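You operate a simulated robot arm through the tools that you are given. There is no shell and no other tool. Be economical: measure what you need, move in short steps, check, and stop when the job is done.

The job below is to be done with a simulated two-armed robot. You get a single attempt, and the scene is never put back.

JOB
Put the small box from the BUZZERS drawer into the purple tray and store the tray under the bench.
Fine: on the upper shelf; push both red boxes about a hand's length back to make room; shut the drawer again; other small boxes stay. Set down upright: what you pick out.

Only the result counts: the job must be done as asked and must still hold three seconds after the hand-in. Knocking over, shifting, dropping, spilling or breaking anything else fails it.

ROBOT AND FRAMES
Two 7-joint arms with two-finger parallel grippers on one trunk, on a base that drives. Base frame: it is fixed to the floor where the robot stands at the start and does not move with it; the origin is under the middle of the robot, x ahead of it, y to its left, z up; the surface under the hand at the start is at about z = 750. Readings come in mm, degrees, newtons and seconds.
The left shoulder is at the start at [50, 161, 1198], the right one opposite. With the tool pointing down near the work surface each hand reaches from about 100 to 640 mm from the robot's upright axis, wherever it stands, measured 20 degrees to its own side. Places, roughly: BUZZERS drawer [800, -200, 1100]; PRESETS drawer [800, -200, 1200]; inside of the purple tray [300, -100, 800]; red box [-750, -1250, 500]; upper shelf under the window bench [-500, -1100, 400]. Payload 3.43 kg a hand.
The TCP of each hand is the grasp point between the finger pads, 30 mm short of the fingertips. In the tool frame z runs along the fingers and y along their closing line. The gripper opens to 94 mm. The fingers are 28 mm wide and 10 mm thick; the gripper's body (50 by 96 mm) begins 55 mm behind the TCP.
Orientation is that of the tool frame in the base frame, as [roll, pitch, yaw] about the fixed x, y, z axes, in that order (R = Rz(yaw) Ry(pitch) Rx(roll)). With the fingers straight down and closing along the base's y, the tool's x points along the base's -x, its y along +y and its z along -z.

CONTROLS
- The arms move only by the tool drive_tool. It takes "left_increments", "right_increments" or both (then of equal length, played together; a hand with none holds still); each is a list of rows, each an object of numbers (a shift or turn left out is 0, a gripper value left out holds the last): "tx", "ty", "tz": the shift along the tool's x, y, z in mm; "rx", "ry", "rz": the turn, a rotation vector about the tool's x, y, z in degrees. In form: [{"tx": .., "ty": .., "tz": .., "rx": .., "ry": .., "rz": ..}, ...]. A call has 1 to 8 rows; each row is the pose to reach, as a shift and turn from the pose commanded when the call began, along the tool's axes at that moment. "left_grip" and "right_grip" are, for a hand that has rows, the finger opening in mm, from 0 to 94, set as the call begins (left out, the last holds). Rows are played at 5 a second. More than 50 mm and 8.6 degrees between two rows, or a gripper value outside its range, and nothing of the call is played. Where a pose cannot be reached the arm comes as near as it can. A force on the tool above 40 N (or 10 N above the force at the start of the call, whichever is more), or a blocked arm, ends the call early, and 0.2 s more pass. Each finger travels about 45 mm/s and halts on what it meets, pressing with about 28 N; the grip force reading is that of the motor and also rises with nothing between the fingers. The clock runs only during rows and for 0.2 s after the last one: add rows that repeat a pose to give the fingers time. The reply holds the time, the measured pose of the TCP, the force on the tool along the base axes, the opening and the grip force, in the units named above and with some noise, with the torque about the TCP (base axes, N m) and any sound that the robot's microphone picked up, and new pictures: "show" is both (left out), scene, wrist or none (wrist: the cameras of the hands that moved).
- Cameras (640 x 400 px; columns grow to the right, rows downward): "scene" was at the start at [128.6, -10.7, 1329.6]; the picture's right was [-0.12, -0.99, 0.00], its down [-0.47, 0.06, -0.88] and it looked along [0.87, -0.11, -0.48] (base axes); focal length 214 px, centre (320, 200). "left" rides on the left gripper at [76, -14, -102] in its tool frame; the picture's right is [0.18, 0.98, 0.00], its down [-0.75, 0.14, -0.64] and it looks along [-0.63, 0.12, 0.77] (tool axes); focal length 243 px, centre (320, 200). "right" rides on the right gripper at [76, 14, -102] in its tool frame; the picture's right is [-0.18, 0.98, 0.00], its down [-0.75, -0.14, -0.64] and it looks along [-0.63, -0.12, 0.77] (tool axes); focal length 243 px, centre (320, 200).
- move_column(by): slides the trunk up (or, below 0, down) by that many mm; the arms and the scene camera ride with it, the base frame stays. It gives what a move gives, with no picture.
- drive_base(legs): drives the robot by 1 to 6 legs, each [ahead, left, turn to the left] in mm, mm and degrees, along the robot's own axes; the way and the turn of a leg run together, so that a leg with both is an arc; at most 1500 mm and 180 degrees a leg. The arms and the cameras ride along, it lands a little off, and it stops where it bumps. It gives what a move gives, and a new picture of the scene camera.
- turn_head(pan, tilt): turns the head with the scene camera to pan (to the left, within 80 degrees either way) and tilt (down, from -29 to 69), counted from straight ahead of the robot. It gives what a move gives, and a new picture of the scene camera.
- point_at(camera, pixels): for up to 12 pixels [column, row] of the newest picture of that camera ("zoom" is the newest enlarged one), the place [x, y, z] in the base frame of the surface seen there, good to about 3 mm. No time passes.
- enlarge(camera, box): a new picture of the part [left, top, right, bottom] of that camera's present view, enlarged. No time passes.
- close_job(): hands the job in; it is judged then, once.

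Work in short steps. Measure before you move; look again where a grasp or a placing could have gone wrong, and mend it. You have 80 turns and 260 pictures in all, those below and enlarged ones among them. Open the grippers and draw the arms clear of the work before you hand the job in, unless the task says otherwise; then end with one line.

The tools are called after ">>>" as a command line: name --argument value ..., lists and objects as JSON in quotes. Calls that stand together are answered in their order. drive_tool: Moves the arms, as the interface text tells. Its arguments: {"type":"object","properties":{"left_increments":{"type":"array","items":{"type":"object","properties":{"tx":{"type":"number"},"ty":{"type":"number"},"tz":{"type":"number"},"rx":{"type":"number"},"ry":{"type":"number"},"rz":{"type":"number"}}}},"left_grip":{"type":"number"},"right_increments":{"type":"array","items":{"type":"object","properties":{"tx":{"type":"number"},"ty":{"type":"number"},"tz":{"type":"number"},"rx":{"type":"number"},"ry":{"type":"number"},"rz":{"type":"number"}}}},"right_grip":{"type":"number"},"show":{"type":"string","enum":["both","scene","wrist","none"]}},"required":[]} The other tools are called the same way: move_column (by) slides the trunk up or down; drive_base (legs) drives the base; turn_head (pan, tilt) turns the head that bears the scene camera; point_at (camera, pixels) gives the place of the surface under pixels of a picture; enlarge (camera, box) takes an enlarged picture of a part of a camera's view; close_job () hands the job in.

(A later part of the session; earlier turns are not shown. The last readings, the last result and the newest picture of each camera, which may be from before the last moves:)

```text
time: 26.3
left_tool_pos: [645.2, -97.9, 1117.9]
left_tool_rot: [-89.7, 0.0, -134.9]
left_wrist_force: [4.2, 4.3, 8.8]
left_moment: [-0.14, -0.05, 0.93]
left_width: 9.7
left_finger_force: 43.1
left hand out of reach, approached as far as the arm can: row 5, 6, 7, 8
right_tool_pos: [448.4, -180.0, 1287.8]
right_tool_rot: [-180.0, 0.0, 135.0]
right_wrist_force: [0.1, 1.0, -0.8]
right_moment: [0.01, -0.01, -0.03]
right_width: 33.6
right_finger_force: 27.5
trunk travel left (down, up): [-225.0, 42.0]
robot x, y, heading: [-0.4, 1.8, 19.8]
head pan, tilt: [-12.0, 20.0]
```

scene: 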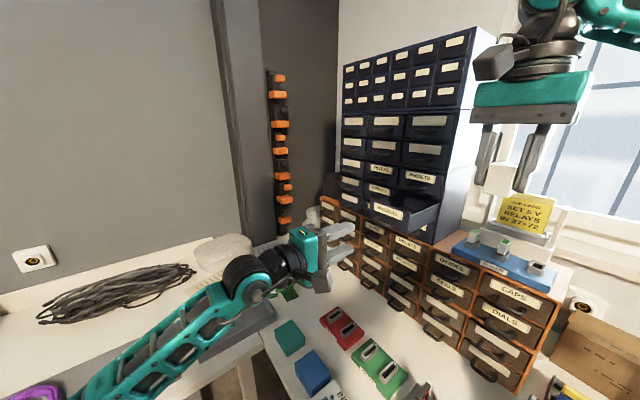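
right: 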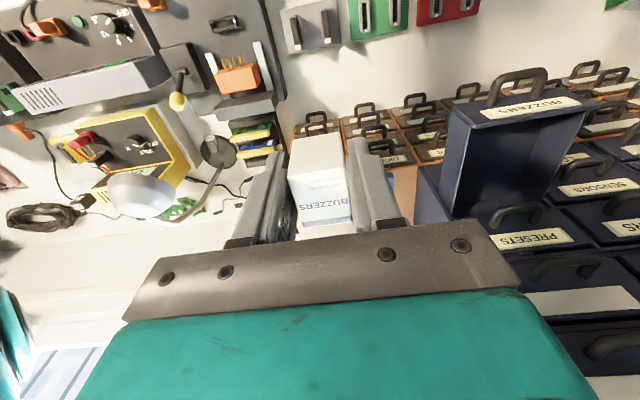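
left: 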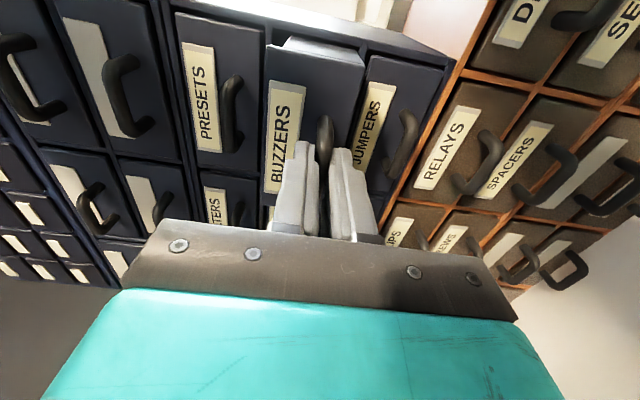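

Left arm ran out of reach 55 mm short. I release, back off 200 mm and turn the robot back 20° right.

>>> drive_tool --left_increments '[{"tz": 0}, {"tz": 0}, {"tz": 0}, {"tz": -45}, {"tz": -90}, {"tz": -130}, {"tz": -170}, {"tz": -200}]' --left_grip 40 --show "none"

>>> drive_base --legs '[[0, 0, -20]]'

```text
time: 28.1
left_tool_pos: [502.5, 43.7, 1119.0]
left_tool_rot: [-89.9, 0.0, -135.0]
left_wrist_force: [-0.1, 0.8, 0.7]
left_moment: [-0.03, 0.0, 0.04]
left_width: 40.0
left_finger_force: 0.0
right_tool_pos: [446.8, -180.3, 1288.5]
right_tool_rot: [-180.0, 0.0, 135.0]
right_wrist_force: [0.1, 0.1, 0.2]
right_moment: [0.04, 0.02, -0.02]
right_width: 33.5
right_finger_force: 28.0
trunk travel left (down, up): [-225.0, 42.0]
robot x, y, heading: [-0.7, 0.6, 19.8]
head pan, tilt: [-12.0, 20.0]
```

```text
time: 29.6
left_tool_pos: [486.1, -136.8, 1119.7]
left_tool_rot: [-90.0, 0.0, -155.6]
left_wrist_force: [-0.7, -0.8, -0.6]
left_moment: [0.0, 0.0, 0.0]
left_width: 39.8
left_finger_force: 0.1
right_tool_pos: [356.2, -327.7, 1287.4]
right_tool_rot: [-180.0, 0.0, 114.4]
right_wrist_force: [-0.5, 0.1, -1.0]
right_moment: [0.01, 0.01, 0.01]
right_width: 33.7
right_finger_force: 28.0
trunk travel left (down, up): [-225.0, 42.0]
robot x, y, heading: [-0.7, 3.0, -0.5]
head pan, tilt: [-12.0, 20.0]
```

scene: 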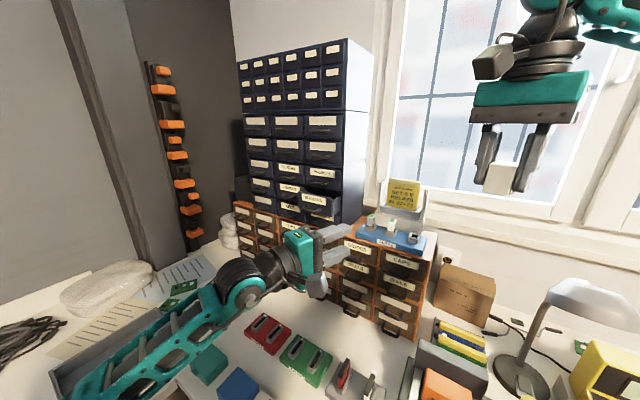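

I realign the left hand with the drawer (yaw -135, 60 mm in front of its handle).

>>> drive_tool --left_increments '[{"tx": -28, "tz": -5.1, "ty": 1.5, "ry": -4.1}, {"tx": -56, "tz": -10.2, "ty": 1.5, "ry": -8.2}, {"tx": -84, "tz": -15.3, "ty": 1.5, "ry": -12.4}, {"tx": -112, "tz": -20.4, "ty": 1.5, "ry": -16.5}, {"tx": -140, "tz": -25.5, "ty": 1.5, "ry": -20.6}, {"tx": -140, "tz": -25.5, "ty": 1.5, "ry": -20.6}]' --left_grip 40 --show "wrist"

```text
time: 31.0
left_tool_pos: [603.3, -53.7, 1117.5]
left_tool_rot: [-90.0, 0.1, -135.0]
left_wrist_force: [0.2, -0.4, 0.0]
left_moment: [-0.01, 0.0, 0.02]
left_width: 40.0
left_finger_force: 0.1
right_tool_pos: [356.5, -328.1, 1287.2]
right_tool_rot: [-179.9, 0.1, 114.3]
right_wrist_force: [-0.3, -0.3, -0.1]
right_moment: [0.01, 0.01, 0.02]
right_width: 33.6
right_finger_force: 27.9
trunk travel left (down, up): [-225.0, 42.0]
robot x, y, heading: [-0.6, -0.4, -0.7]
head pan, tilt: [-12.0, 20.0]
```

left: 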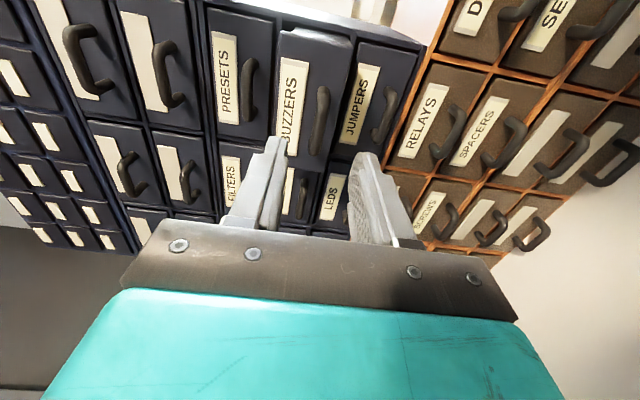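

>>> drive_tool --left_increments '[{"tz": 30}, {"tz": 50}, {"tz": 60}, {"tz": 60}]' --left_grip 40 --show "none"

>>> drive_tool --left_increments '[{"tz": 0}, {"tz": 0}, {"tz": 0}, {"tz": 0}]' --left_grip 2 --show "none"

>>> drive_tool --left_increments '[{"tz": 15}, {"tz": 30}, {"tz": 42}, {"tz": 48}, {"tz": 52}, {"tz": 52}]' --show "wrist"

```text
time: 32.0
left_tool_pos: [644.0, -98.0, 1117.8]
left_tool_rot: [-89.9, 0.0, -135.0]
left_wrist_force: [-0.2, 0.5, 0.3]
left_moment: [0.01, 0.01, 0.01]
left_width: 40.1
left_finger_force: 0.1
right_tool_pos: [355.5, -328.0, 1288.1]
right_tool_rot: [-180.0, 0.0, 114.4]
right_wrist_force: [0.4, -1.6, -1.1]
right_moment: [-0.03, 0.02, -0.01]
right_width: 33.5
right_finger_force: 28.3
trunk travel left (down, up): [-225.0, 42.0]
robot x, y, heading: [1.3, 2.8, -0.5]
head pan, tilt: [-12.0, 20.0]
```

```text
time: 33.0
left_tool_pos: [644.8, -98.2, 1118.2]
left_tool_rot: [-89.8, 0.0, -135.0]
left_wrist_force: [0.3, 0.3, 1.8]
left_moment: [-0.02, -0.01, -0.08]
left_width: 9.2
left_finger_force: 43.6
right_tool_pos: [355.5, -327.9, 1289.4]
right_tool_rot: [-179.9, 0.0, 114.4]
right_wrist_force: [0.0, 0.0, -0.6]
right_moment: [0.02, 0.0, 0.02]
right_width: 33.6
right_finger_force: 28.5
trunk travel left (down, up): [-225.0, 42.0]
robot x, y, heading: [-0.9, -2.2, -0.5]
head pan, tilt: [-12.0, 20.0]
```

```text
time: 34.4
left_tool_pos: [678.8, -131.0, 1117.7]
left_tool_rot: [-89.9, 0.0, -135.0]
left_wrist_force: [-26.7, 15.2, -3.7]
left_moment: [0.0, 0.07, -0.14]
left_width: 9.8
left_finger_force: 42.8
right_tool_pos: [353.2, -325.5, 1289.7]
right_tool_rot: [179.8, 0.2, 114.4]
right_wrist_force: [0.0, 0.0, -0.3]
right_moment: [0.02, -0.02, -0.01]
right_width: 33.6
right_finger_force: 28.2
trunk travel left (down, up): [-225.0, 42.0]
robot x, y, heading: [4.9, -2.9, -0.6]
head pan, tilt: [-12.0, 20.0]
```

left: 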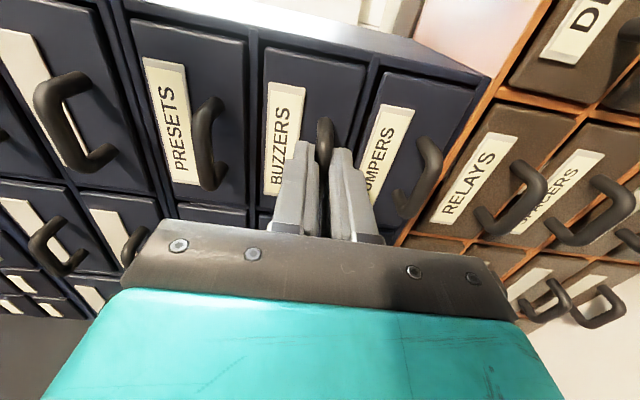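

Drawer is pushed to its stop (30 N reaction). I open the left hand and retreat 200 mm.

>>> drive_tool --left_increments '[{"tz": 0}, {"tz": 0}, {"tz": 0}, {"tz": -40}, {"tz": -80}, {"tz": -120}, {"tz": -160}, {"tz": -200}]' --left_grip 40 --show "wrist"

>>> turn_head --pan -15 --tilt 55

```text
time: 36.2
left_tool_pos: [542.3, 6.7, 1118.1]
left_tool_rot: [-90.0, 0.1, -135.0]
left_wrist_force: [0.1, 0.7, -0.2]
left_moment: [0.0, 0.0, 0.01]
left_width: 40.0
left_finger_force: 0.1
right_tool_pos: [355.9, -327.0, 1288.5]
right_tool_rot: [179.9, 0.0, 114.3]
right_wrist_force: [-0.1, -0.3, -0.1]
right_moment: [0.01, 0.0, -0.02]
right_width: 33.7
right_finger_force: 28.4
trunk travel left (down, up): [-225.0, 42.0]
robot x, y, heading: [-2.6, 2.9, -0.7]
head pan, tilt: [-12.0, 20.0]
```

left: 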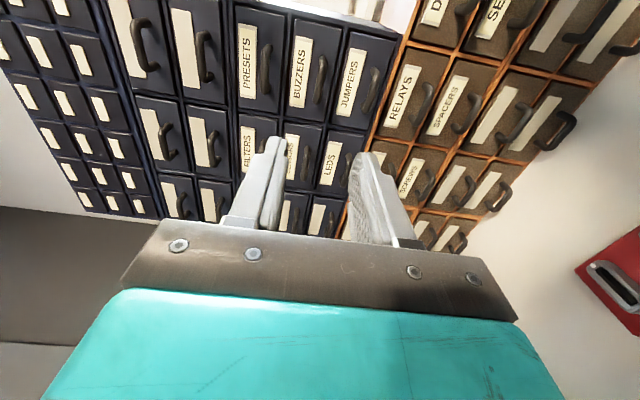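

```text
time: 37.2
left_tool_pos: [542.6, 5.3, 1117.8]
left_tool_rot: [-89.9, 0.0, -135.0]
left_wrist_force: [0.8, -0.1, 0.3]
left_moment: [0.03, -0.02, -0.02]
left_width: 39.8
left_finger_force: 0.2
right_tool_pos: [356.0, -327.2, 1287.6]
right_tool_rot: [180.0, -0.1, 114.3]
right_wrist_force: [0.0, 0.5, -0.9]
right_moment: [0.02, 0.01, 0.01]
right_width: 33.6
right_finger_force: 27.3
trunk travel left (down, up): [-225.0, 42.0]
robot x, y, heading: [0.7, -2.4, -0.8]
head pan, tilt: [-15.0, 55.0]
```

scene: 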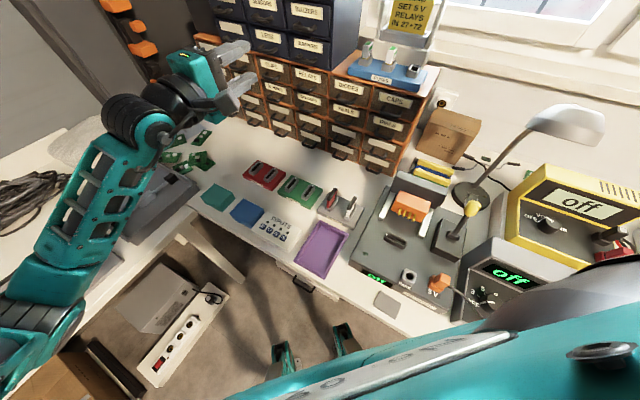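

Drawer is flush again. Now I zoom on the purple tray at (320,248) and measure it.

>>> enlarge --camera "scene" --box '[280, 205, 360, 295]'

```text
4.44 times, centred on (320, 250) of scene
```

zoom: 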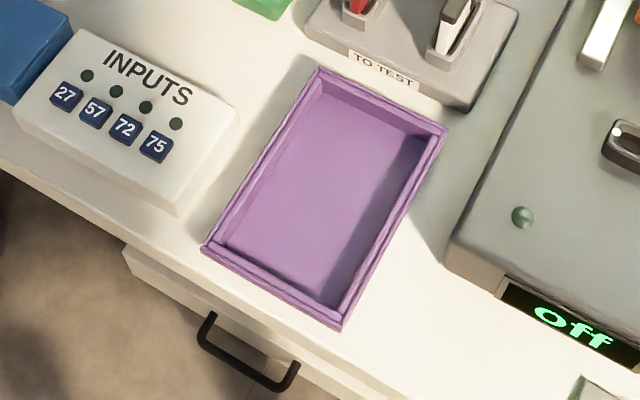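

>>> point_at --camera "zoom" --pixels '[[320, 70], [444, 130], [338, 325], [206, 248], [320, 190], [320, 92], [422, 137], [330, 300], [228, 240], [310, 240], [280, 285], [180, 215]]'

```text
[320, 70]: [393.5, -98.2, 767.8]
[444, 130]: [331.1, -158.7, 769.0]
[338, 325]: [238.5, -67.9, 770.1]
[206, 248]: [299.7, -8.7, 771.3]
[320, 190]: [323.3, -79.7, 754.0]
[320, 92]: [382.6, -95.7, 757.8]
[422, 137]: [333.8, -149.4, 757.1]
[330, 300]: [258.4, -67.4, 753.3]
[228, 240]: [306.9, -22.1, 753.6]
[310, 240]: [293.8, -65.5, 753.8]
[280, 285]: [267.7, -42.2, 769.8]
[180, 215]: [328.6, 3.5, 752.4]
```

Tray: corners (393,-98),(331,-159),(238,-68),(300,-9), rim z 770, floor z 754; long axis along the cabinet normal. I bring the box over the tray centre (317,-82), moving the left hand back.

>>> drive_tool --right_increments '[{"tx": 29.9, "ty": 8.2, "tz": 10, "rz": -2.6}, {"tx": 59.8, "ty": 16.4, "tz": 20, "rz": -5.2}, {"tx": 89.7, "ty": 24.6, "tz": 30, "rz": -7.8}, {"tx": 119.6, "ty": 32.8, "tz": 45, "rz": -10.3}, {"tx": 149.6, "ty": 41, "tz": 60, "rz": -12.9}, {"tx": 179.5, "ty": 49.3, "tz": 80, "rz": -15.5}, {"tx": 209.4, "ty": 57.5, "tz": 100, "rz": -18.1}, {"tx": 239.3, "ty": 65.7, "tz": 120, "rz": -20.6}]' --left_increments '[{"tz": -19}, {"tz": -38}, {"tz": -57}, {"tz": -76}, {"tz": -95}, {"tz": -114}, {"tz": -133}, {"tz": -150}]'

```text
time: 39.0
left_tool_pos: [435.1, 113.5, 1117.0]
left_tool_rot: [-89.9, 0.1, -135.0]
left_wrist_force: [-0.2, -1.4, -0.1]
left_moment: [-0.01, -0.02, 0.0]
left_width: 40.0
left_finger_force: 0.0
right_tool_pos: [317.1, -79.5, 1169.0]
right_tool_rot: [180.0, 0.0, 134.9]
right_wrist_force: [-0.2, -0.2, -0.4]
right_moment: [-0.01, 0.01, 0.03]
right_width: 33.6
right_finger_force: 28.1
trunk travel left (down, up): [-225.0, 42.0]
robot x, y, heading: [1.6, -1.7, -0.9]
head pan, tilt: [-15.0, 55.0]
```

scene: 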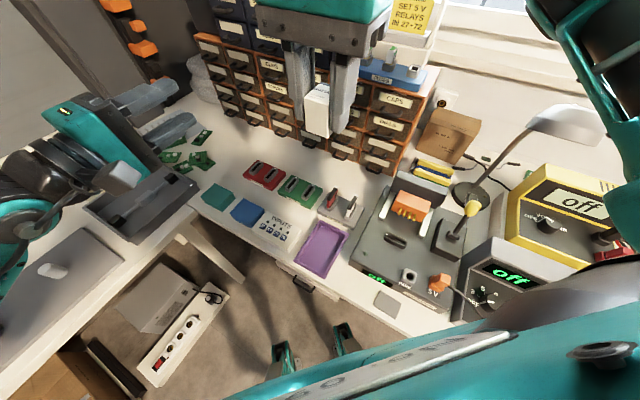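
right: 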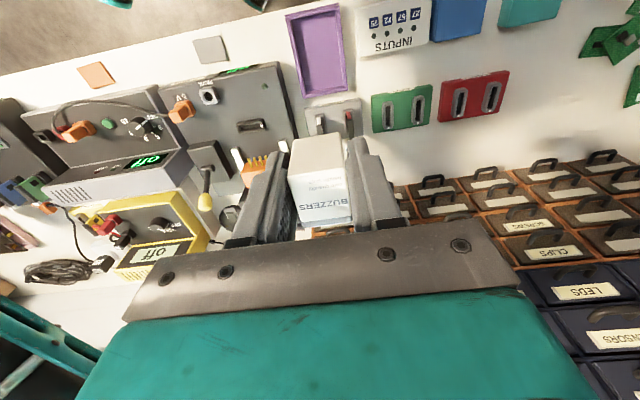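
left: 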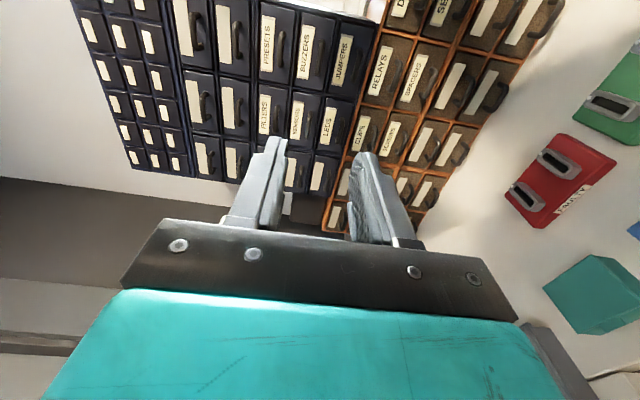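

Aligned over the tray. I descend to z≈832 for a check.

>>> drive_tool --right_increments '[{"tz": 45, "tx": -1.5, "ty": -1.5}, {"tz": 90, "tx": -1.5, "ty": -1.5}, {"tz": 135, "tx": -1.5, "ty": -1.5}, {"tz": 180, "tx": -1.5, "ty": -1.5}, {"tz": 225, "tx": -1.5, "ty": -1.5}, {"tz": 270, "tx": -1.5, "ty": -1.5}, {"tz": 310, "tx": -1.5, "ty": -1.5}, {"tz": 337, "tx": -1.5, "ty": -1.5}]'

```text
time: 40.8
left_tool_pos: [434.4, 113.4, 1117.7]
left_tool_rot: [-90.0, 0.1, -135.0]
left_wrist_force: [0.3, 0.2, 0.1]
left_moment: [0.03, -0.03, 0.03]
left_width: 39.8
left_finger_force: 0.0
right_tool_pos: [319.1, -84.0, 832.0]
right_tool_rot: [-180.0, 0.1, 134.9]
right_wrist_force: [0.3, 0.0, -0.2]
right_moment: [0.02, 0.0, 0.01]
right_width: 33.6
right_finger_force: 28.2
trunk travel left (down, up): [-225.0, 42.0]
robot x, y, heading: [2.9, 0.5, -0.7]
head pan, tilt: [-15.0, 55.0]
```

scene: 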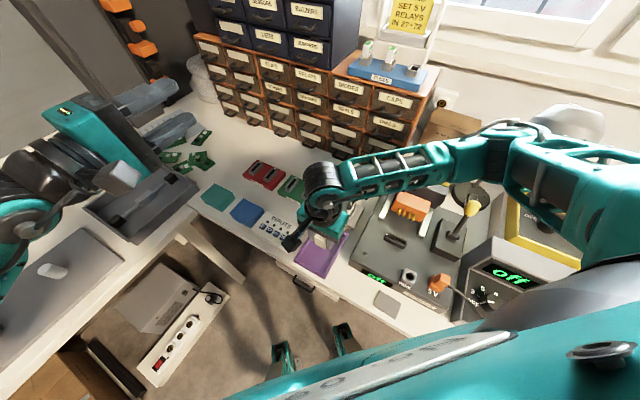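
right: 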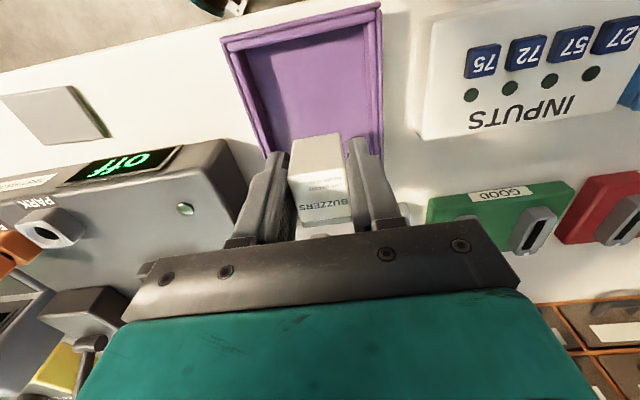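

TCP (319,-84) lies on the tray centre. I lower 37 mm, then touch down.

>>> drive_tool --right_increments '[{"tz": 15}, {"tz": 28}, {"tz": 34}, {"tz": 37}]'

```text
time: 41.8
left_tool_pos: [435.3, 112.9, 1117.2]
left_tool_rot: [-89.9, 0.0, -134.9]
left_wrist_force: [0.8, -0.5, 0.2]
left_moment: [0.03, 0.01, -0.02]
left_width: 40.4
left_finger_force: 0.1
right_tool_pos: [317.4, -84.1, 793.9]
right_tool_rot: [-180.0, -0.1, 135.0]
right_wrist_force: [0.0, -0.4, -1.0]
right_moment: [0.04, 0.02, 0.0]
right_width: 33.9
right_finger_force: 27.2
trunk travel left (down, up): [-225.0, 42.0]
robot x, y, heading: [-0.9, -0.3, -0.5]
head pan, tilt: [-15.0, 55.0]
```

scene: 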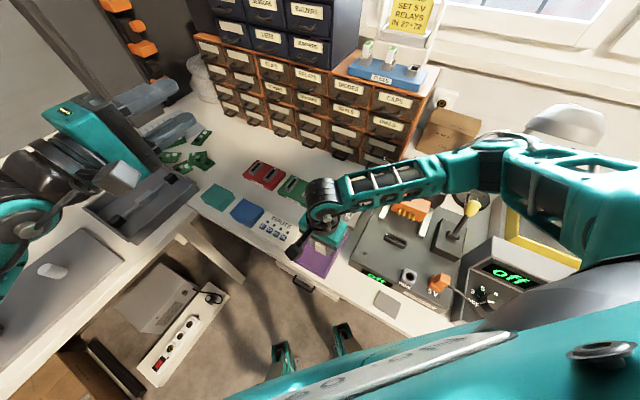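
right: 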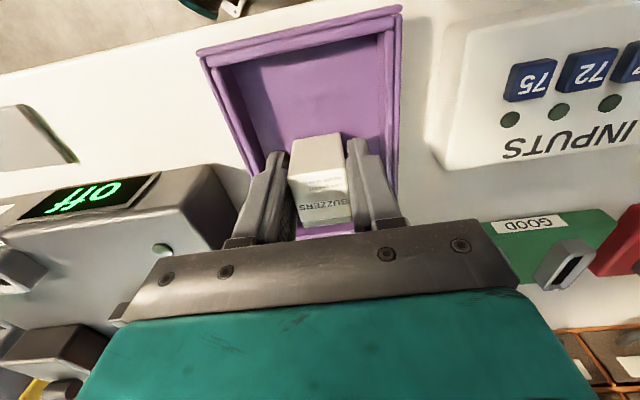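

Still no contact force at z 794. I lower in 1 mm steps to feel the floor.

>>> drive_tool --right_increments '[{"tz": 1}, {"tz": 2}, {"tz": 2}, {"tz": 3}, {"tz": 3}]' --show "wrist"

```text
time: 43.0
left_tool_pos: [434.2, 111.5, 1117.5]
left_tool_rot: [-89.9, 0.0, -135.0]
left_wrist_force: [-0.1, 0.0, 0.1]
left_moment: [0.0, 0.0, 0.0]
left_width: 39.9
left_finger_force: 0.0
right_tool_pos: [317.0, -83.8, 792.1]
right_tool_rot: [179.7, 0.1, 134.9]
right_wrist_force: [1.2, -4.5, 15.8]
right_moment: [-0.06, 0.0, 0.01]
right_width: 33.6
right_finger_force: 27.6
trunk travel left (down, up): [-225.0, 42.0]
robot x, y, heading: [-3.6, -2.7, -0.5]
head pan, tilt: [-15.0, 55.0]
```

right: 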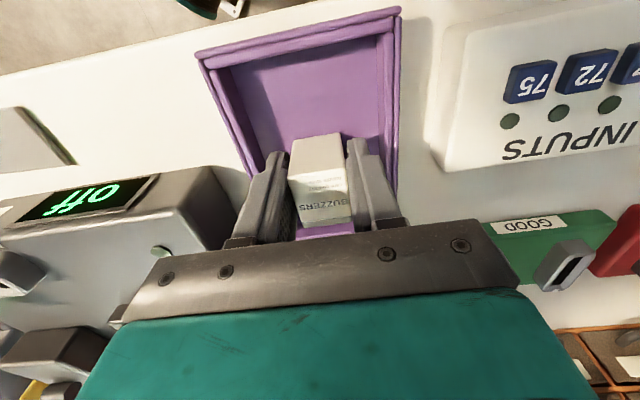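

The box touched down (16 N). I open to 45 mm and rise.

>>> drive_tool --right_increments '[{"tz": -1.5}, {"tz": -1.5}, {"tz": -1.5}, {"tz": -15}, {"tz": -45}, {"tz": -90}, {"tz": -135}, {"tz": -180}]' --right_grip 46

```text
time: 44.8
left_tool_pos: [433.7, 113.9, 1117.4]
left_tool_rot: [-89.9, 0.0, -135.0]
left_wrist_force: [-0.1, -0.3, 0.1]
left_moment: [0.01, -0.04, -0.01]
left_width: 40.0
left_finger_force: 0.1
right_tool_pos: [316.8, -84.8, 972.5]
right_tool_rot: [-180.0, 0.0, 135.1]
right_wrist_force: [-0.1, -0.3, 0.0]
right_moment: [0.01, -0.03, 0.01]
right_width: 46.0
right_finger_force: 0.2
trunk travel left (down, up): [-225.0, 42.0]
robot x, y, heading: [1.4, 1.0, -0.7]
head pan, tilt: [-15.0, 55.0]
```

scene: 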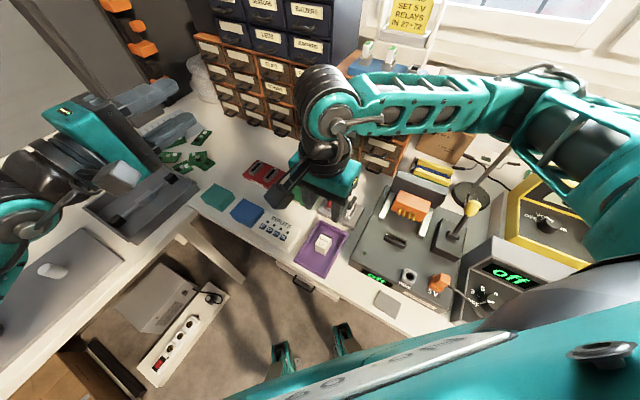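
right: 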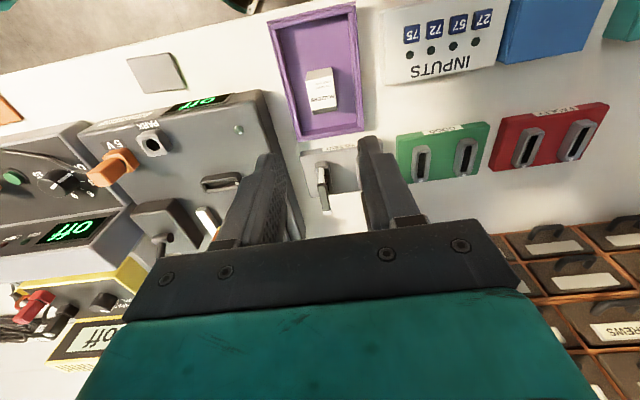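

The box stands upright in the tray. I look at the window bench side: pan the head right, and measure the lamp.

>>> point_at --camera "scene" --pixels '[[565, 120], [600, 125], [530, 170], [540, 210], [505, 290], [600, 250], [260, 350]]'

>>> turn_head --pan -80 --tilt 40

```text
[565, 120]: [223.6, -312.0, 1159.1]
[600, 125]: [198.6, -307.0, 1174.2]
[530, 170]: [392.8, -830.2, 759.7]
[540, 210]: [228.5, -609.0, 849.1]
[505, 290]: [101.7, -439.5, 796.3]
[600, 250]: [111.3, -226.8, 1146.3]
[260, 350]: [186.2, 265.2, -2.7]
```

```text
time: 46.1
left_tool_pos: [435.6, 112.6, 1116.9]
left_tool_rot: [-89.9, 0.0, -135.0]
left_wrist_force: [-0.2, -0.3, 0.5]
left_moment: [-0.01, 0.01, 0.0]
left_width: 40.0
left_finger_force: 0.2
right_tool_pos: [316.8, -85.0, 971.5]
right_tool_rot: [-179.9, 0.0, 135.0]
right_wrist_force: [0.0, -0.6, 0.1]
right_moment: [0.0, 0.02, 0.03]
right_width: 46.3
right_finger_force: 0.1
trunk travel left (down, up): [-225.0, 42.0]
robot x, y, heading: [-4.4, 0.3, -0.5]
head pan, tilt: [-80.0, 40.0]
```

scene: 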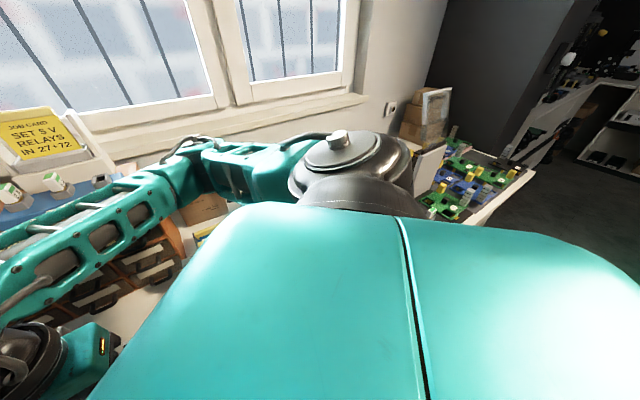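

The window bench continues along the same 45° line (t≈1130). I raise both hands to ~1250 and then turn the robot to face the bench (-45°) and back away a little.

>>> drive_tool --right_increments '[{"tz": -40}, {"tz": -80}, {"tz": -120}, {"tz": -160}, {"tz": -200}, {"tz": -240}, {"tz": -280}]' --left_increments '[{"ty": -20, "tz": -8}, {"ty": -40, "tz": -16}, {"ty": -60, "tz": -24}, {"ty": -80, "tz": -32}, {"ty": -100, "tz": -40}, {"ty": -120, "tz": -50}, {"ty": -140, "tz": -60}]' --show "none"

>>> turn_head --pan 60 --tilt 40

>>> drive_base --legs '[[0, 0, -45]]'

>>> turn_head --pan -60 --tilt 45

```text
time: 47.7
left_tool_pos: [391.8, 154.4, 1257.4]
left_tool_rot: [-89.8, 0.0, -135.1]
left_wrist_force: [0.3, 0.6, 0.3]
left_moment: [0.0, -0.01, 0.04]
left_width: 39.9
left_finger_force: 0.1
right_tool_pos: [317.2, -84.7, 1251.4]
right_tool_rot: [-180.0, 0.0, 135.0]
right_wrist_force: [-0.7, -0.2, 0.3]
right_moment: [0.01, -0.01, 0.01]
right_width: 46.0
right_finger_force: 0.0
trunk travel left (down, up): [-225.0, 42.0]
robot x, y, heading: [0.5, 0.8, -0.8]
head pan, tilt: [-80.0, 40.0]
```

```text
time: 50.0
left_tool_pos: [392.9, 154.1, 1257.1]
left_tool_rot: [-90.0, 0.0, -135.0]
left_wrist_force: [-0.4, -0.2, 0.3]
left_moment: [-0.02, 0.01, 0.01]
left_width: 40.0
left_finger_force: 0.1
right_tool_pos: [317.6, -84.6, 1249.6]
right_tool_rot: [180.0, -0.1, 135.0]
right_wrist_force: [-0.3, 0.2, 0.1]
right_moment: [-0.02, 0.01, 0.04]
right_width: 46.3
right_finger_force: 0.0
trunk travel left (down, up): [-225.0, 42.0]
robot x, y, heading: [-0.0, -0.2, -0.7]
head pan, tilt: [60.0, 40.0]
```

scene: 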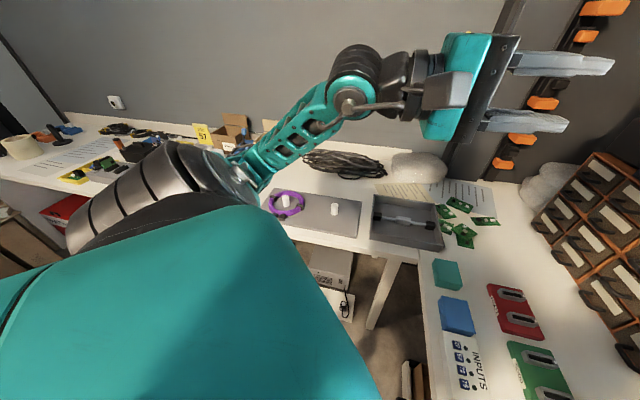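

```text
time: 52.4
left_tool_pos: [390.1, -164.6, 1256.8]
left_tool_rot: [-90.0, 0.1, -179.3]
left_wrist_force: [0.5, -0.8, 0.2]
left_moment: [0.01, -0.01, -0.02]
left_width: 40.4
left_finger_force: 0.1
right_tool_pos: [166.5, -282.5, 1250.8]
right_tool_rot: [-180.0, 0.0, 90.6]
right_wrist_force: [0.1, 0.8, -0.1]
right_moment: [0.0, -0.02, 0.01]
right_width: 46.1
right_finger_force: 0.0
trunk travel left (down, up): [-225.0, 42.0]
robot x, y, heading: [-0.2, 1.9, -45.0]
head pan, tilt: [60.0, 40.0]
```

scene: 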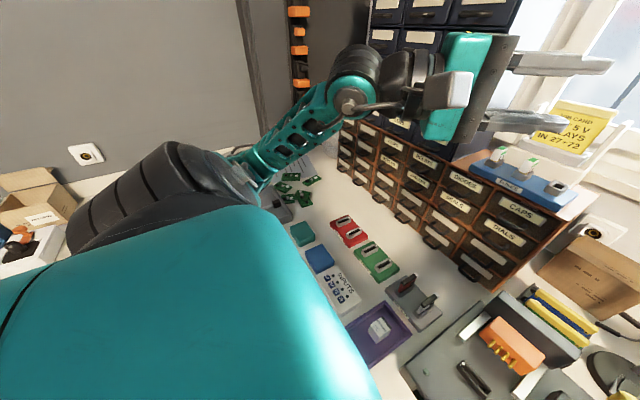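

```text
time: 54.4
left_tool_pos: [389.4, -164.1, 1256.2]
left_tool_rot: [-89.8, 0.1, -179.4]
left_wrist_force: [-0.4, 0.7, -0.1]
left_moment: [0.0, 0.0, 0.02]
left_width: 40.2
left_finger_force: 0.0
right_tool_pos: [166.5, -281.8, 1251.0]
right_tool_rot: [180.0, 0.0, 90.5]
right_wrist_force: [-0.1, 1.2, 0.7]
right_moment: [-0.01, -0.01, 0.01]
right_width: 45.8
right_finger_force: 0.1
trunk travel left (down, up): [-225.0, 42.0]
robot x, y, heading: [1.5, 0.5, -45.1]
head pan, tilt: [-60.0, 45.0]
```

scene: 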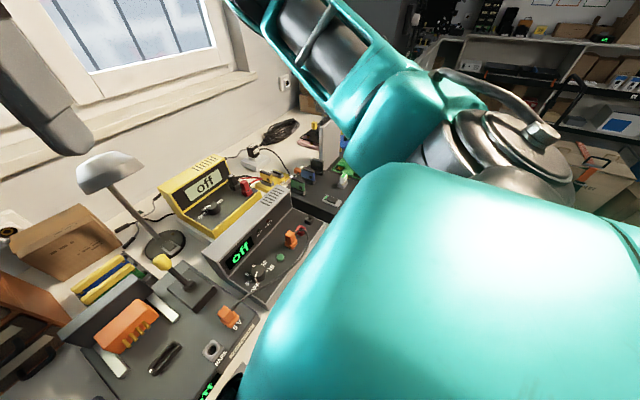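

>>> point_at --camera "scene" --pixels '[[595, 165], [600, 200], [560, 160], [610, 125], [320, 140], [300, 215], [205, 175], [105, 165], [290, 285]]'

>>> turn_head --pan -80 --tilt 15

```text
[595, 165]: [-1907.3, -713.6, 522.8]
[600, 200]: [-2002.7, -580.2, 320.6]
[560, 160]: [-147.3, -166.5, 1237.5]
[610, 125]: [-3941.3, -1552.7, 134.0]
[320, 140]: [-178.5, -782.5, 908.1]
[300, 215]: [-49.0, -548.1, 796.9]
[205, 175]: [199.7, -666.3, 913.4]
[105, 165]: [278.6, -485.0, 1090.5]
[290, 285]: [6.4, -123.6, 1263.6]
```

```text
time: 55.4
left_tool_pos: [389.4, -164.5, 1258.1]
left_tool_rot: [-89.9, 0.0, -179.5]
left_wrist_force: [0.5, -0.1, 0.0]
left_moment: [-0.02, -0.01, -0.02]
left_width: 39.9
left_finger_force: 0.1
right_tool_pos: [167.7, -280.6, 1250.8]
right_tool_rot: [180.0, -0.1, 90.6]
right_wrist_force: [0.4, -0.4, -0.5]
right_moment: [0.04, 0.01, 0.0]
right_width: 46.0
right_finger_force: 0.0
trunk travel left (down, up): [-225.0, 42.0]
robot x, y, heading: [4.3, -0.8, -45.1]
head pan, tilt: [-80.0, 15.0]
```

scene: 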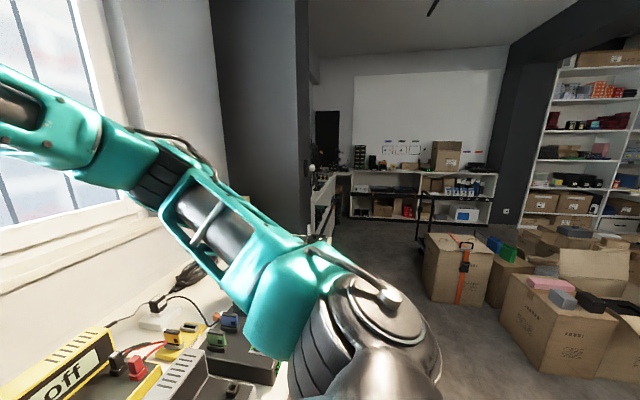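

Way to the right along the bench is clear for over 1.5 m. I back off 150 mm and go right 600 mm, then look.

>>> drive_base --legs '[[-200, 0, 0], [0, -600, 0]]'

>>> turn_head --pan -25 --tilt 55

```text
time: 62.2
left_tool_pos: [-164.2, -442.5, 1256.2]
left_tool_rot: [-90.0, -0.1, -179.2]
left_wrist_force: [-0.2, -0.2, -0.7]
left_moment: [-0.01, -0.02, -0.02]
left_width: 40.3
left_finger_force: 0.0
right_tool_pos: [-386.2, -562.2, 1250.7]
right_tool_rot: [-180.0, 0.1, 91.0]
right_wrist_force: [0.0, -0.2, 0.1]
right_moment: [-0.01, 0.03, -0.01]
right_width: 45.8
right_finger_force: 0.0
trunk travel left (down, up): [-225.0, 42.0]
robot x, y, heading: [-555.7, -279.1, -44.6]
head pan, tilt: [-80.0, 15.0]
```

scene: 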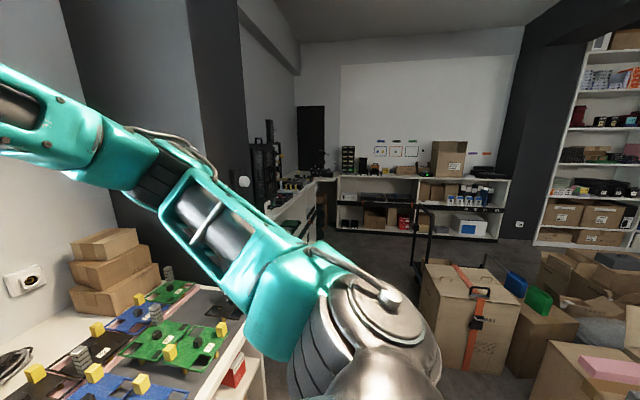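

```text
time: 63.4
left_tool_pos: [-163.6, -443.5, 1256.3]
left_tool_rot: [-90.0, 0.1, -179.1]
left_wrist_force: [0.1, -0.8, -0.5]
left_moment: [-0.02, 0.02, 0.03]
left_width: 39.9
left_finger_force: 0.1
right_tool_pos: [-385.6, -562.6, 1249.4]
right_tool_rot: [179.9, -0.1, 91.0]
right_wrist_force: [-0.2, -0.5, 0.9]
right_moment: [-0.04, 0.01, 0.05]
right_width: 45.9
right_finger_force: 0.1
trunk travel left (down, up): [-225.0, 42.0]
robot x, y, heading: [-555.5, -281.7, -44.7]
head pan, tilt: [-25.0, 55.0]
```

scene: 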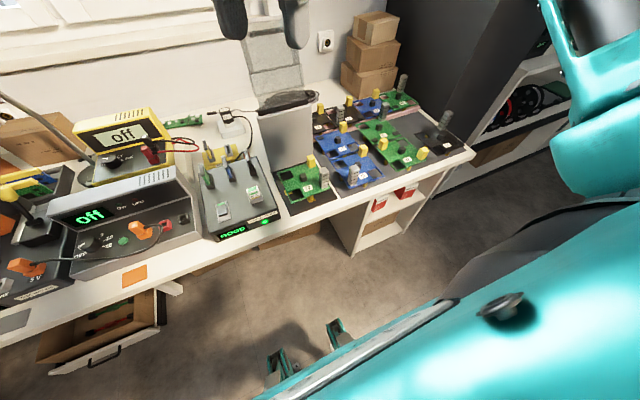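

The shelf unit with red boxes is at the bench end, around (395,200). I enlarge and measure.

>>> enlarge --camera "scene" --box '[310, 140, 480, 260]'

>>> point_at --camera "scene" --pixels '[[380, 203], [405, 192], [380, 225], [350, 253], [430, 205], [470, 155], [333, 220], [355, 230], [160, 290], [165, 340], [60, 370], [280, 225]]'

```text
3.33 times, centred on (395, 200) of scene
```

zoom: 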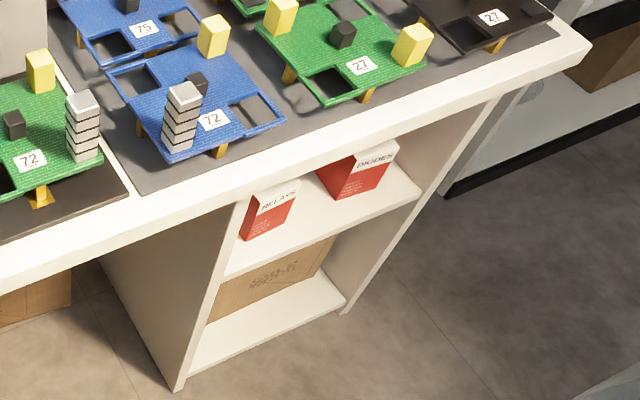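

```text
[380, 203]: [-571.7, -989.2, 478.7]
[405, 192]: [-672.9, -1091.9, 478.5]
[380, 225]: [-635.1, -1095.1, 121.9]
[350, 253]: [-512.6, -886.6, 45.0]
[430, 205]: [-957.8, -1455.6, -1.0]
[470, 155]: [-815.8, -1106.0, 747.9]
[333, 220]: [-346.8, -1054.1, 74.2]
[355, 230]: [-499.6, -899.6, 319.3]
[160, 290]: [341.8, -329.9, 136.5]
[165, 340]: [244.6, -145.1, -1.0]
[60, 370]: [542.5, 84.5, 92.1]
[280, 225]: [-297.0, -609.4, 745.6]
```

Upper shelf spans about t≈1000–1300, red boxes (RELAYS, DIODES) have fronts near n≈-295, tops 478. I drive 560 mm right, lower the trunk and look into the shelf.

>>> drive_base --legs '[[0, -560, -0.4]]'

>>> move_column --by -225

>>> turn_head --pan 0 --tilt 60

```text
time: 68.8
left_tool_pos: [-562.3, -843.0, 1257.7]
left_tool_rot: [-90.0, 0.0, -179.5]
left_wrist_force: [0.0, 0.0, -0.7]
left_moment: [-0.03, 0.03, -0.04]
left_width: 40.0
left_finger_force: 0.1
right_tool_pos: [-782.8, -961.4, 1249.7]
right_tool_rot: [-180.0, 0.0, 90.7]
right_wrist_force: [0.7, -0.1, -0.7]
right_moment: [-0.04, 0.01, 0.04]
right_width: 45.9
right_finger_force: 0.1
trunk travel left (down, up): [-225.0, 42.0]
robot x, y, heading: [-950.1, -680.1, -45.1]
head pan, tilt: [-25.0, 55.0]
```

scene: 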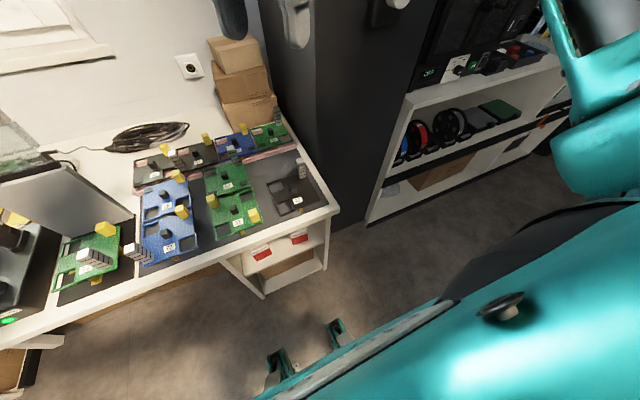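

```text
time: 71.2
left_tool_pos: [-562.8, -843.1, 1032.6]
left_tool_rot: [-89.9, 0.0, -179.4]
left_wrist_force: [0.6, 0.4, 0.4]
left_moment: [-0.02, -0.01, 0.01]
left_width: 40.1
left_finger_force: 0.0
right_tool_pos: [-784.5, -961.3, 1024.6]
right_tool_rot: [-180.0, 0.0, 90.6]
right_wrist_force: [0.5, 0.1, 0.1]
right_moment: [-0.02, -0.03, 0.01]
right_width: 45.9
right_finger_force: 0.1
trunk travel left (down, up): [0.0, 267.0]
robot x, y, heading: [-952.1, -676.7, -45.2]
head pan, tilt: [-25.0, 55.0]
```

```text
time: 72.1
left_tool_pos: [-561.6, -841.5, 1032.5]
left_tool_rot: [-89.9, 0.0, -179.4]
left_wrist_force: [0.6, -0.6, -0.4]
left_moment: [0.0, -0.03, -0.01]
left_width: 40.1
left_finger_force: 0.1
right_tool_pos: [-783.2, -962.1, 1024.4]
right_tool_rot: [-179.8, -0.1, 90.4]
right_wrist_force: [0.9, 0.6, -1.1]
right_moment: [-0.02, 0.02, 0.01]
right_width: 46.0
right_finger_force: 0.0
trunk travel left (down, up): [0.0, 267.0]
robot x, y, heading: [-955.9, -676.9, -45.1]
head pan, tilt: [0.0, 60.0]
```

scene: 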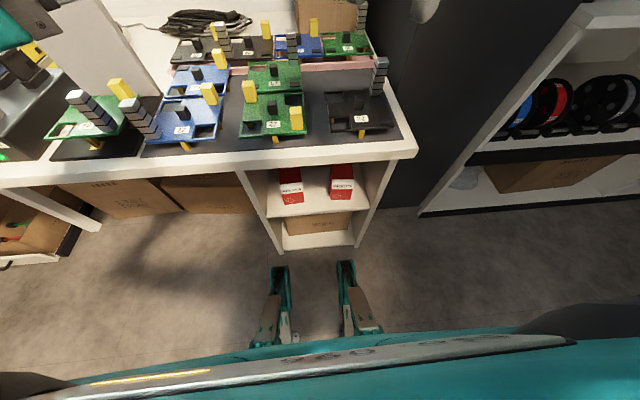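

Good view; I zoom into the shelf.

>>> enlarge --camera "scene" --box '[230, 140, 400, 250]'

>>> point_at --camera "scene" --pixels '[[276, 265], [350, 262], [410, 150], [240, 160], [255, 215], [370, 210], [275, 160], [325, 150]]'

```text
3.64 times, centred on (315, 195) of scene
```

zoom: 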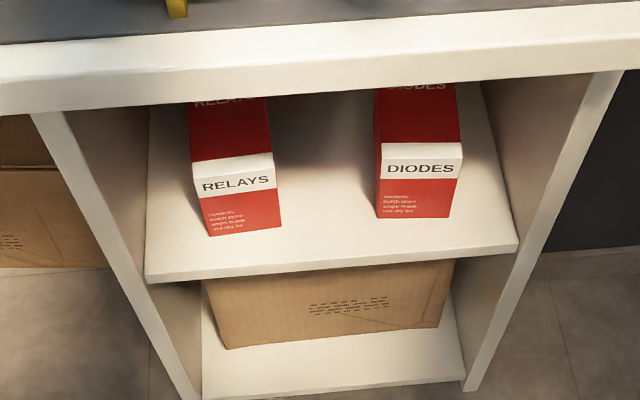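

```text
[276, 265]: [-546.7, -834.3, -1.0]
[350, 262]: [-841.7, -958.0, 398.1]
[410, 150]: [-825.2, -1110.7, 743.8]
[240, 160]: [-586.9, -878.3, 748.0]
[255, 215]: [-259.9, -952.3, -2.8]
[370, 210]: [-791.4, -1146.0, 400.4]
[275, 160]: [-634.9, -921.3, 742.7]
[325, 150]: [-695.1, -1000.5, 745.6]
```

>>> point_at --camera "zoom" --pixels '[[212, 234], [282, 228], [193, 162], [274, 154], [378, 215], [450, 217], [382, 143], [462, 145], [145, 282], [517, 247], [330, 210], [330, 330]]'

>>> point_at --camera "scene" --pixels '[[280, 275], [275, 300], [265, 330], [290, 330], [345, 268], [352, 290], [365, 315], [375, 325]]'

>>> enlarge --camera "scene" --box '[220, 230, 420, 350]'

```text
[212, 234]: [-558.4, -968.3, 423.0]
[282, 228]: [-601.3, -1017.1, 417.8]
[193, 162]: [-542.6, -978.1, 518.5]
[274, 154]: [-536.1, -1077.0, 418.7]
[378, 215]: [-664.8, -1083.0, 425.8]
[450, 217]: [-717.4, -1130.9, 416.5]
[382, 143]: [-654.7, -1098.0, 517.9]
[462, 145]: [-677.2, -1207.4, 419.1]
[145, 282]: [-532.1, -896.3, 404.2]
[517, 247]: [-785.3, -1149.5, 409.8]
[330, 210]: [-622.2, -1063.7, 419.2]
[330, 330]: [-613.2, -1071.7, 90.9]
```

```text
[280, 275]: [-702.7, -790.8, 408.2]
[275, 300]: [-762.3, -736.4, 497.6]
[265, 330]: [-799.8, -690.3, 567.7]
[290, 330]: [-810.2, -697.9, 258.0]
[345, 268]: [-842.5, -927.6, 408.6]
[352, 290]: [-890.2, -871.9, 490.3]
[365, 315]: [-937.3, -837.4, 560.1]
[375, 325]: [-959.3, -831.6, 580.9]
```

```text
3.20 times, centred on (320, 290) of scene
```

zoom: 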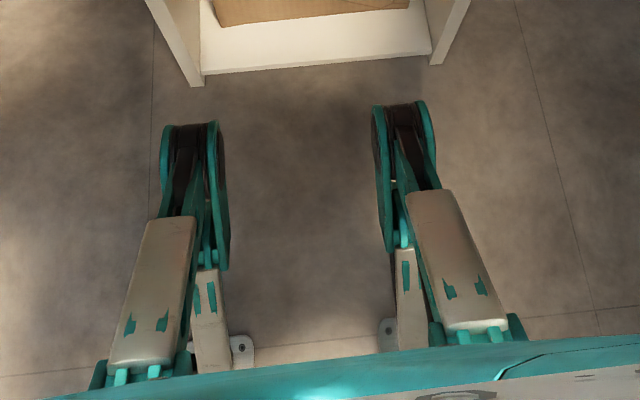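

Shelf surface z≈418; boxes RELAYS (t≈1079–1146) and DIODES (t≈1236–1305), 100 mm tall, fronts at n≈-293; robot knees protrude 256 mm. I back the robot 210 mm to have room to lower the left hand.

>>> drive_base --legs '[[-210, 0, 0]]'

>>> drive_tool --left_increments '[{"tx": 3, "ty": 37, "tz": 21, "ry": -6.4}, {"tx": 6, "ty": 74, "tz": 42, "ry": -12.8}, {"tx": 9, "ty": 111, "tz": 63, "ry": -19.2}, {"tx": 12, "ty": 148, "tz": 84, "ry": -25.6}, {"tx": 15, "ty": 185, "tz": 105, "ry": -32}, {"tx": 18, "ty": 222, "tz": 126, "ry": -38.5}, {"tx": 21.9, "ty": 260, "tz": 146.3, "ry": -45}]' --left_grip 0 --show "scene"

```text
time: 73.7
left_tool_pos: [-707.1, -697.6, 1031.6]
left_tool_rot: [-90.0, 0.0, -179.4]
left_wrist_force: [-0.3, 0.3, 0.1]
left_moment: [0.01, 0.02, 0.01]
left_width: 39.9
left_finger_force: 0.1
right_tool_pos: [-927.1, -817.4, 1026.6]
right_tool_rot: [180.0, -0.3, 90.3]
right_wrist_force: [-0.5, 0.1, -0.1]
right_moment: [0.02, -0.01, 0.01]
right_width: 46.0
right_finger_force: 0.0
trunk travel left (down, up): [0.0, 267.0]
robot x, y, heading: [-1096.0, -536.8, -45.1]
head pan, tilt: [0.0, 60.0]
```

scene: 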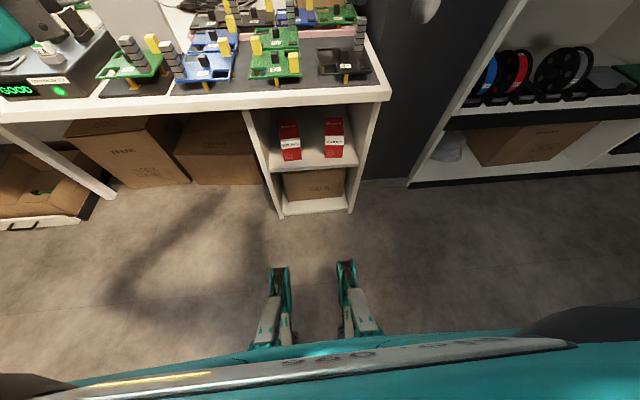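

```text
time: 75.0
left_tool_pos: [-681.0, -757.4, 788.2]
left_tool_rot: [-93.4, 19.6, -151.8]
left_wrist_force: [-0.9, 0.0, 0.1]
left_moment: [0.02, -0.07, 0.04]
left_width: 0.1
left_finger_force: 27.5
left hand out of reach, approached as far as the arm can: row 1, 2, 3, 4, 5, 6
right_tool_pos: [-926.8, -817.7, 1027.2]
right_tool_rot: [179.9, -0.3, 90.4]
right_wrist_force: [-0.1, 0.0, 0.4]
right_moment: [0.04, 0.0, -0.01]
right_width: 46.2
right_finger_force: 0.0
trunk travel left (down, up): [0.0, 267.0]
robot x, y, heading: [-1095.8, -530.7, -44.9]
head pan, tilt: [0.0, 60.0]
stopped in row 6 (left hand): the arm was blocked; the commanded pose is now the measured one
```

scene: 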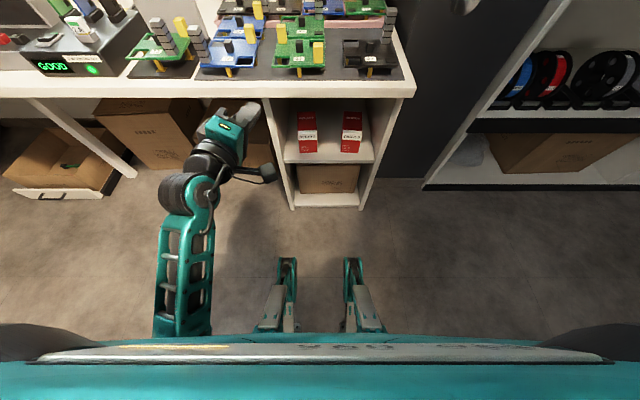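

The side-on roll is unreachable low down. I reorient the left hand to the natural roll (closing sideways, pointing forward and 30° down), first turning in place.

>>> drive_tool --left_increments '[{"rx": -3.26, "ry": 1.54, "rz": 7.14}, {"rx": -6.52, "ry": 3.08, "rz": 14.28}, {"rx": -9.78, "ry": 4.62, "rz": 21.42}, {"rx": -13.04, "ry": 6.16, "rz": 28.56}, {"rx": -16.3, "ry": 7.7, "rz": 35.7}, {"rx": -19.56, "ry": 9.24, "rz": 42.84}, {"rx": -22.82, "ry": 10.78, "rz": 49.98}, {"rx": -26.08, "ry": 12.3, "rz": 57.1}]' --show "scene"

```text
time: 75.7
left_tool_pos: [-665.8, -732.8, 759.3]
left_tool_rot: [-113.4, 46.2, -167.5]
left_wrist_force: [-0.1, -0.1, -0.6]
left_moment: [-0.01, -0.01, 0.03]
left_width: 0.0
left_finger_force: 28.4
left hand out of reach, approached as far as the arm can: row 3
right_tool_pos: [-926.7, -818.0, 1025.5]
right_tool_rot: [180.0, -0.2, 90.3]
right_wrist_force: [1.0, 0.6, -0.1]
right_moment: [0.01, 0.0, -0.02]
right_width: 46.3
right_finger_force: 0.0
trunk travel left (down, up): [0.0, 267.0]
robot x, y, heading: [-1096.3, -530.1, -45.3]
head pan, tilt: [0.0, 60.0]
stopped in row 3 (left hand): the arm was blocked; the commanded pose is now the measured one
```

scene: 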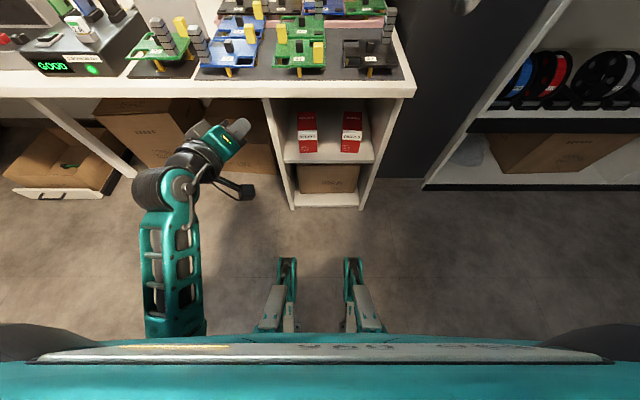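

Blocked by a joint limit again. I raise the hand 250 mm and pull it in, turning to the wanted orientation higher up.

>>> drive_tool --left_increments '[{"tx": -26, "ty": -27, "tz": -21}, {"tx": -53, "ty": -53, "tz": -41}, {"tx": -79, "ty": -80, "tz": -62}, {"tx": -105, "ty": -107, "tz": -83, "rx": -3.7, "ry": 1.6, "rz": 7.0}, {"tx": -132, "ty": -133, "tz": -104, "rx": -7.3, "ry": 3.3, "rz": 14.0}, {"tx": -158, "ty": -160, "tz": -124, "rx": -11, "ry": 4.9, "rz": 21}, {"tx": -158, "ty": -160, "tz": -124, "rx": -14.6, "ry": 6.6, "rz": 28}, {"tx": -158, "ty": -160, "tz": -124, "rx": -18.3, "ry": 8.2, "rz": 35}]' --show "scene"

```text
time: 76.2
left_tool_pos: [-653.1, -691.6, 793.7]
left_tool_rot: [-133.3, 58.2, 174.4]
left_wrist_force: [-0.2, -0.4, 0.0]
left_moment: [-0.01, 0.01, -0.01]
left_width: 0.2
left_finger_force: 27.9
left hand out of reach, approached as far as the arm can: row 2
right_tool_pos: [-927.8, -817.4, 1025.5]
right_tool_rot: [-180.0, -0.2, 90.3]
right_wrist_force: [-0.7, 0.8, 1.0]
right_moment: [-0.01, 0.01, 0.01]
right_width: 46.1
right_finger_force: 0.1
trunk travel left (down, up): [0.0, 267.0]
robot x, y, heading: [-1094.5, -530.5, -45.0]
head pan, tilt: [0.0, 60.0]
stopped in row 2 (left hand): the arm was blocked; the commanded pose is now the measured one
```

scene: 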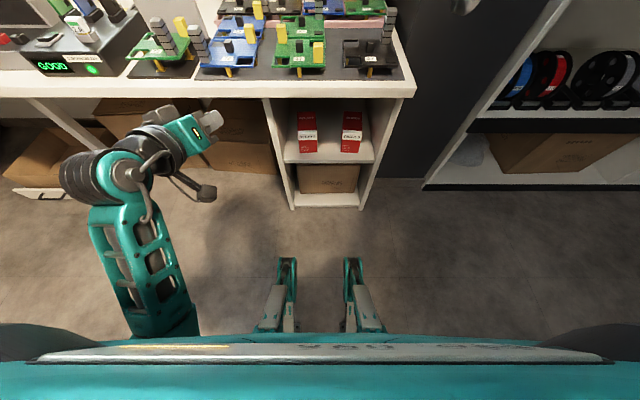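

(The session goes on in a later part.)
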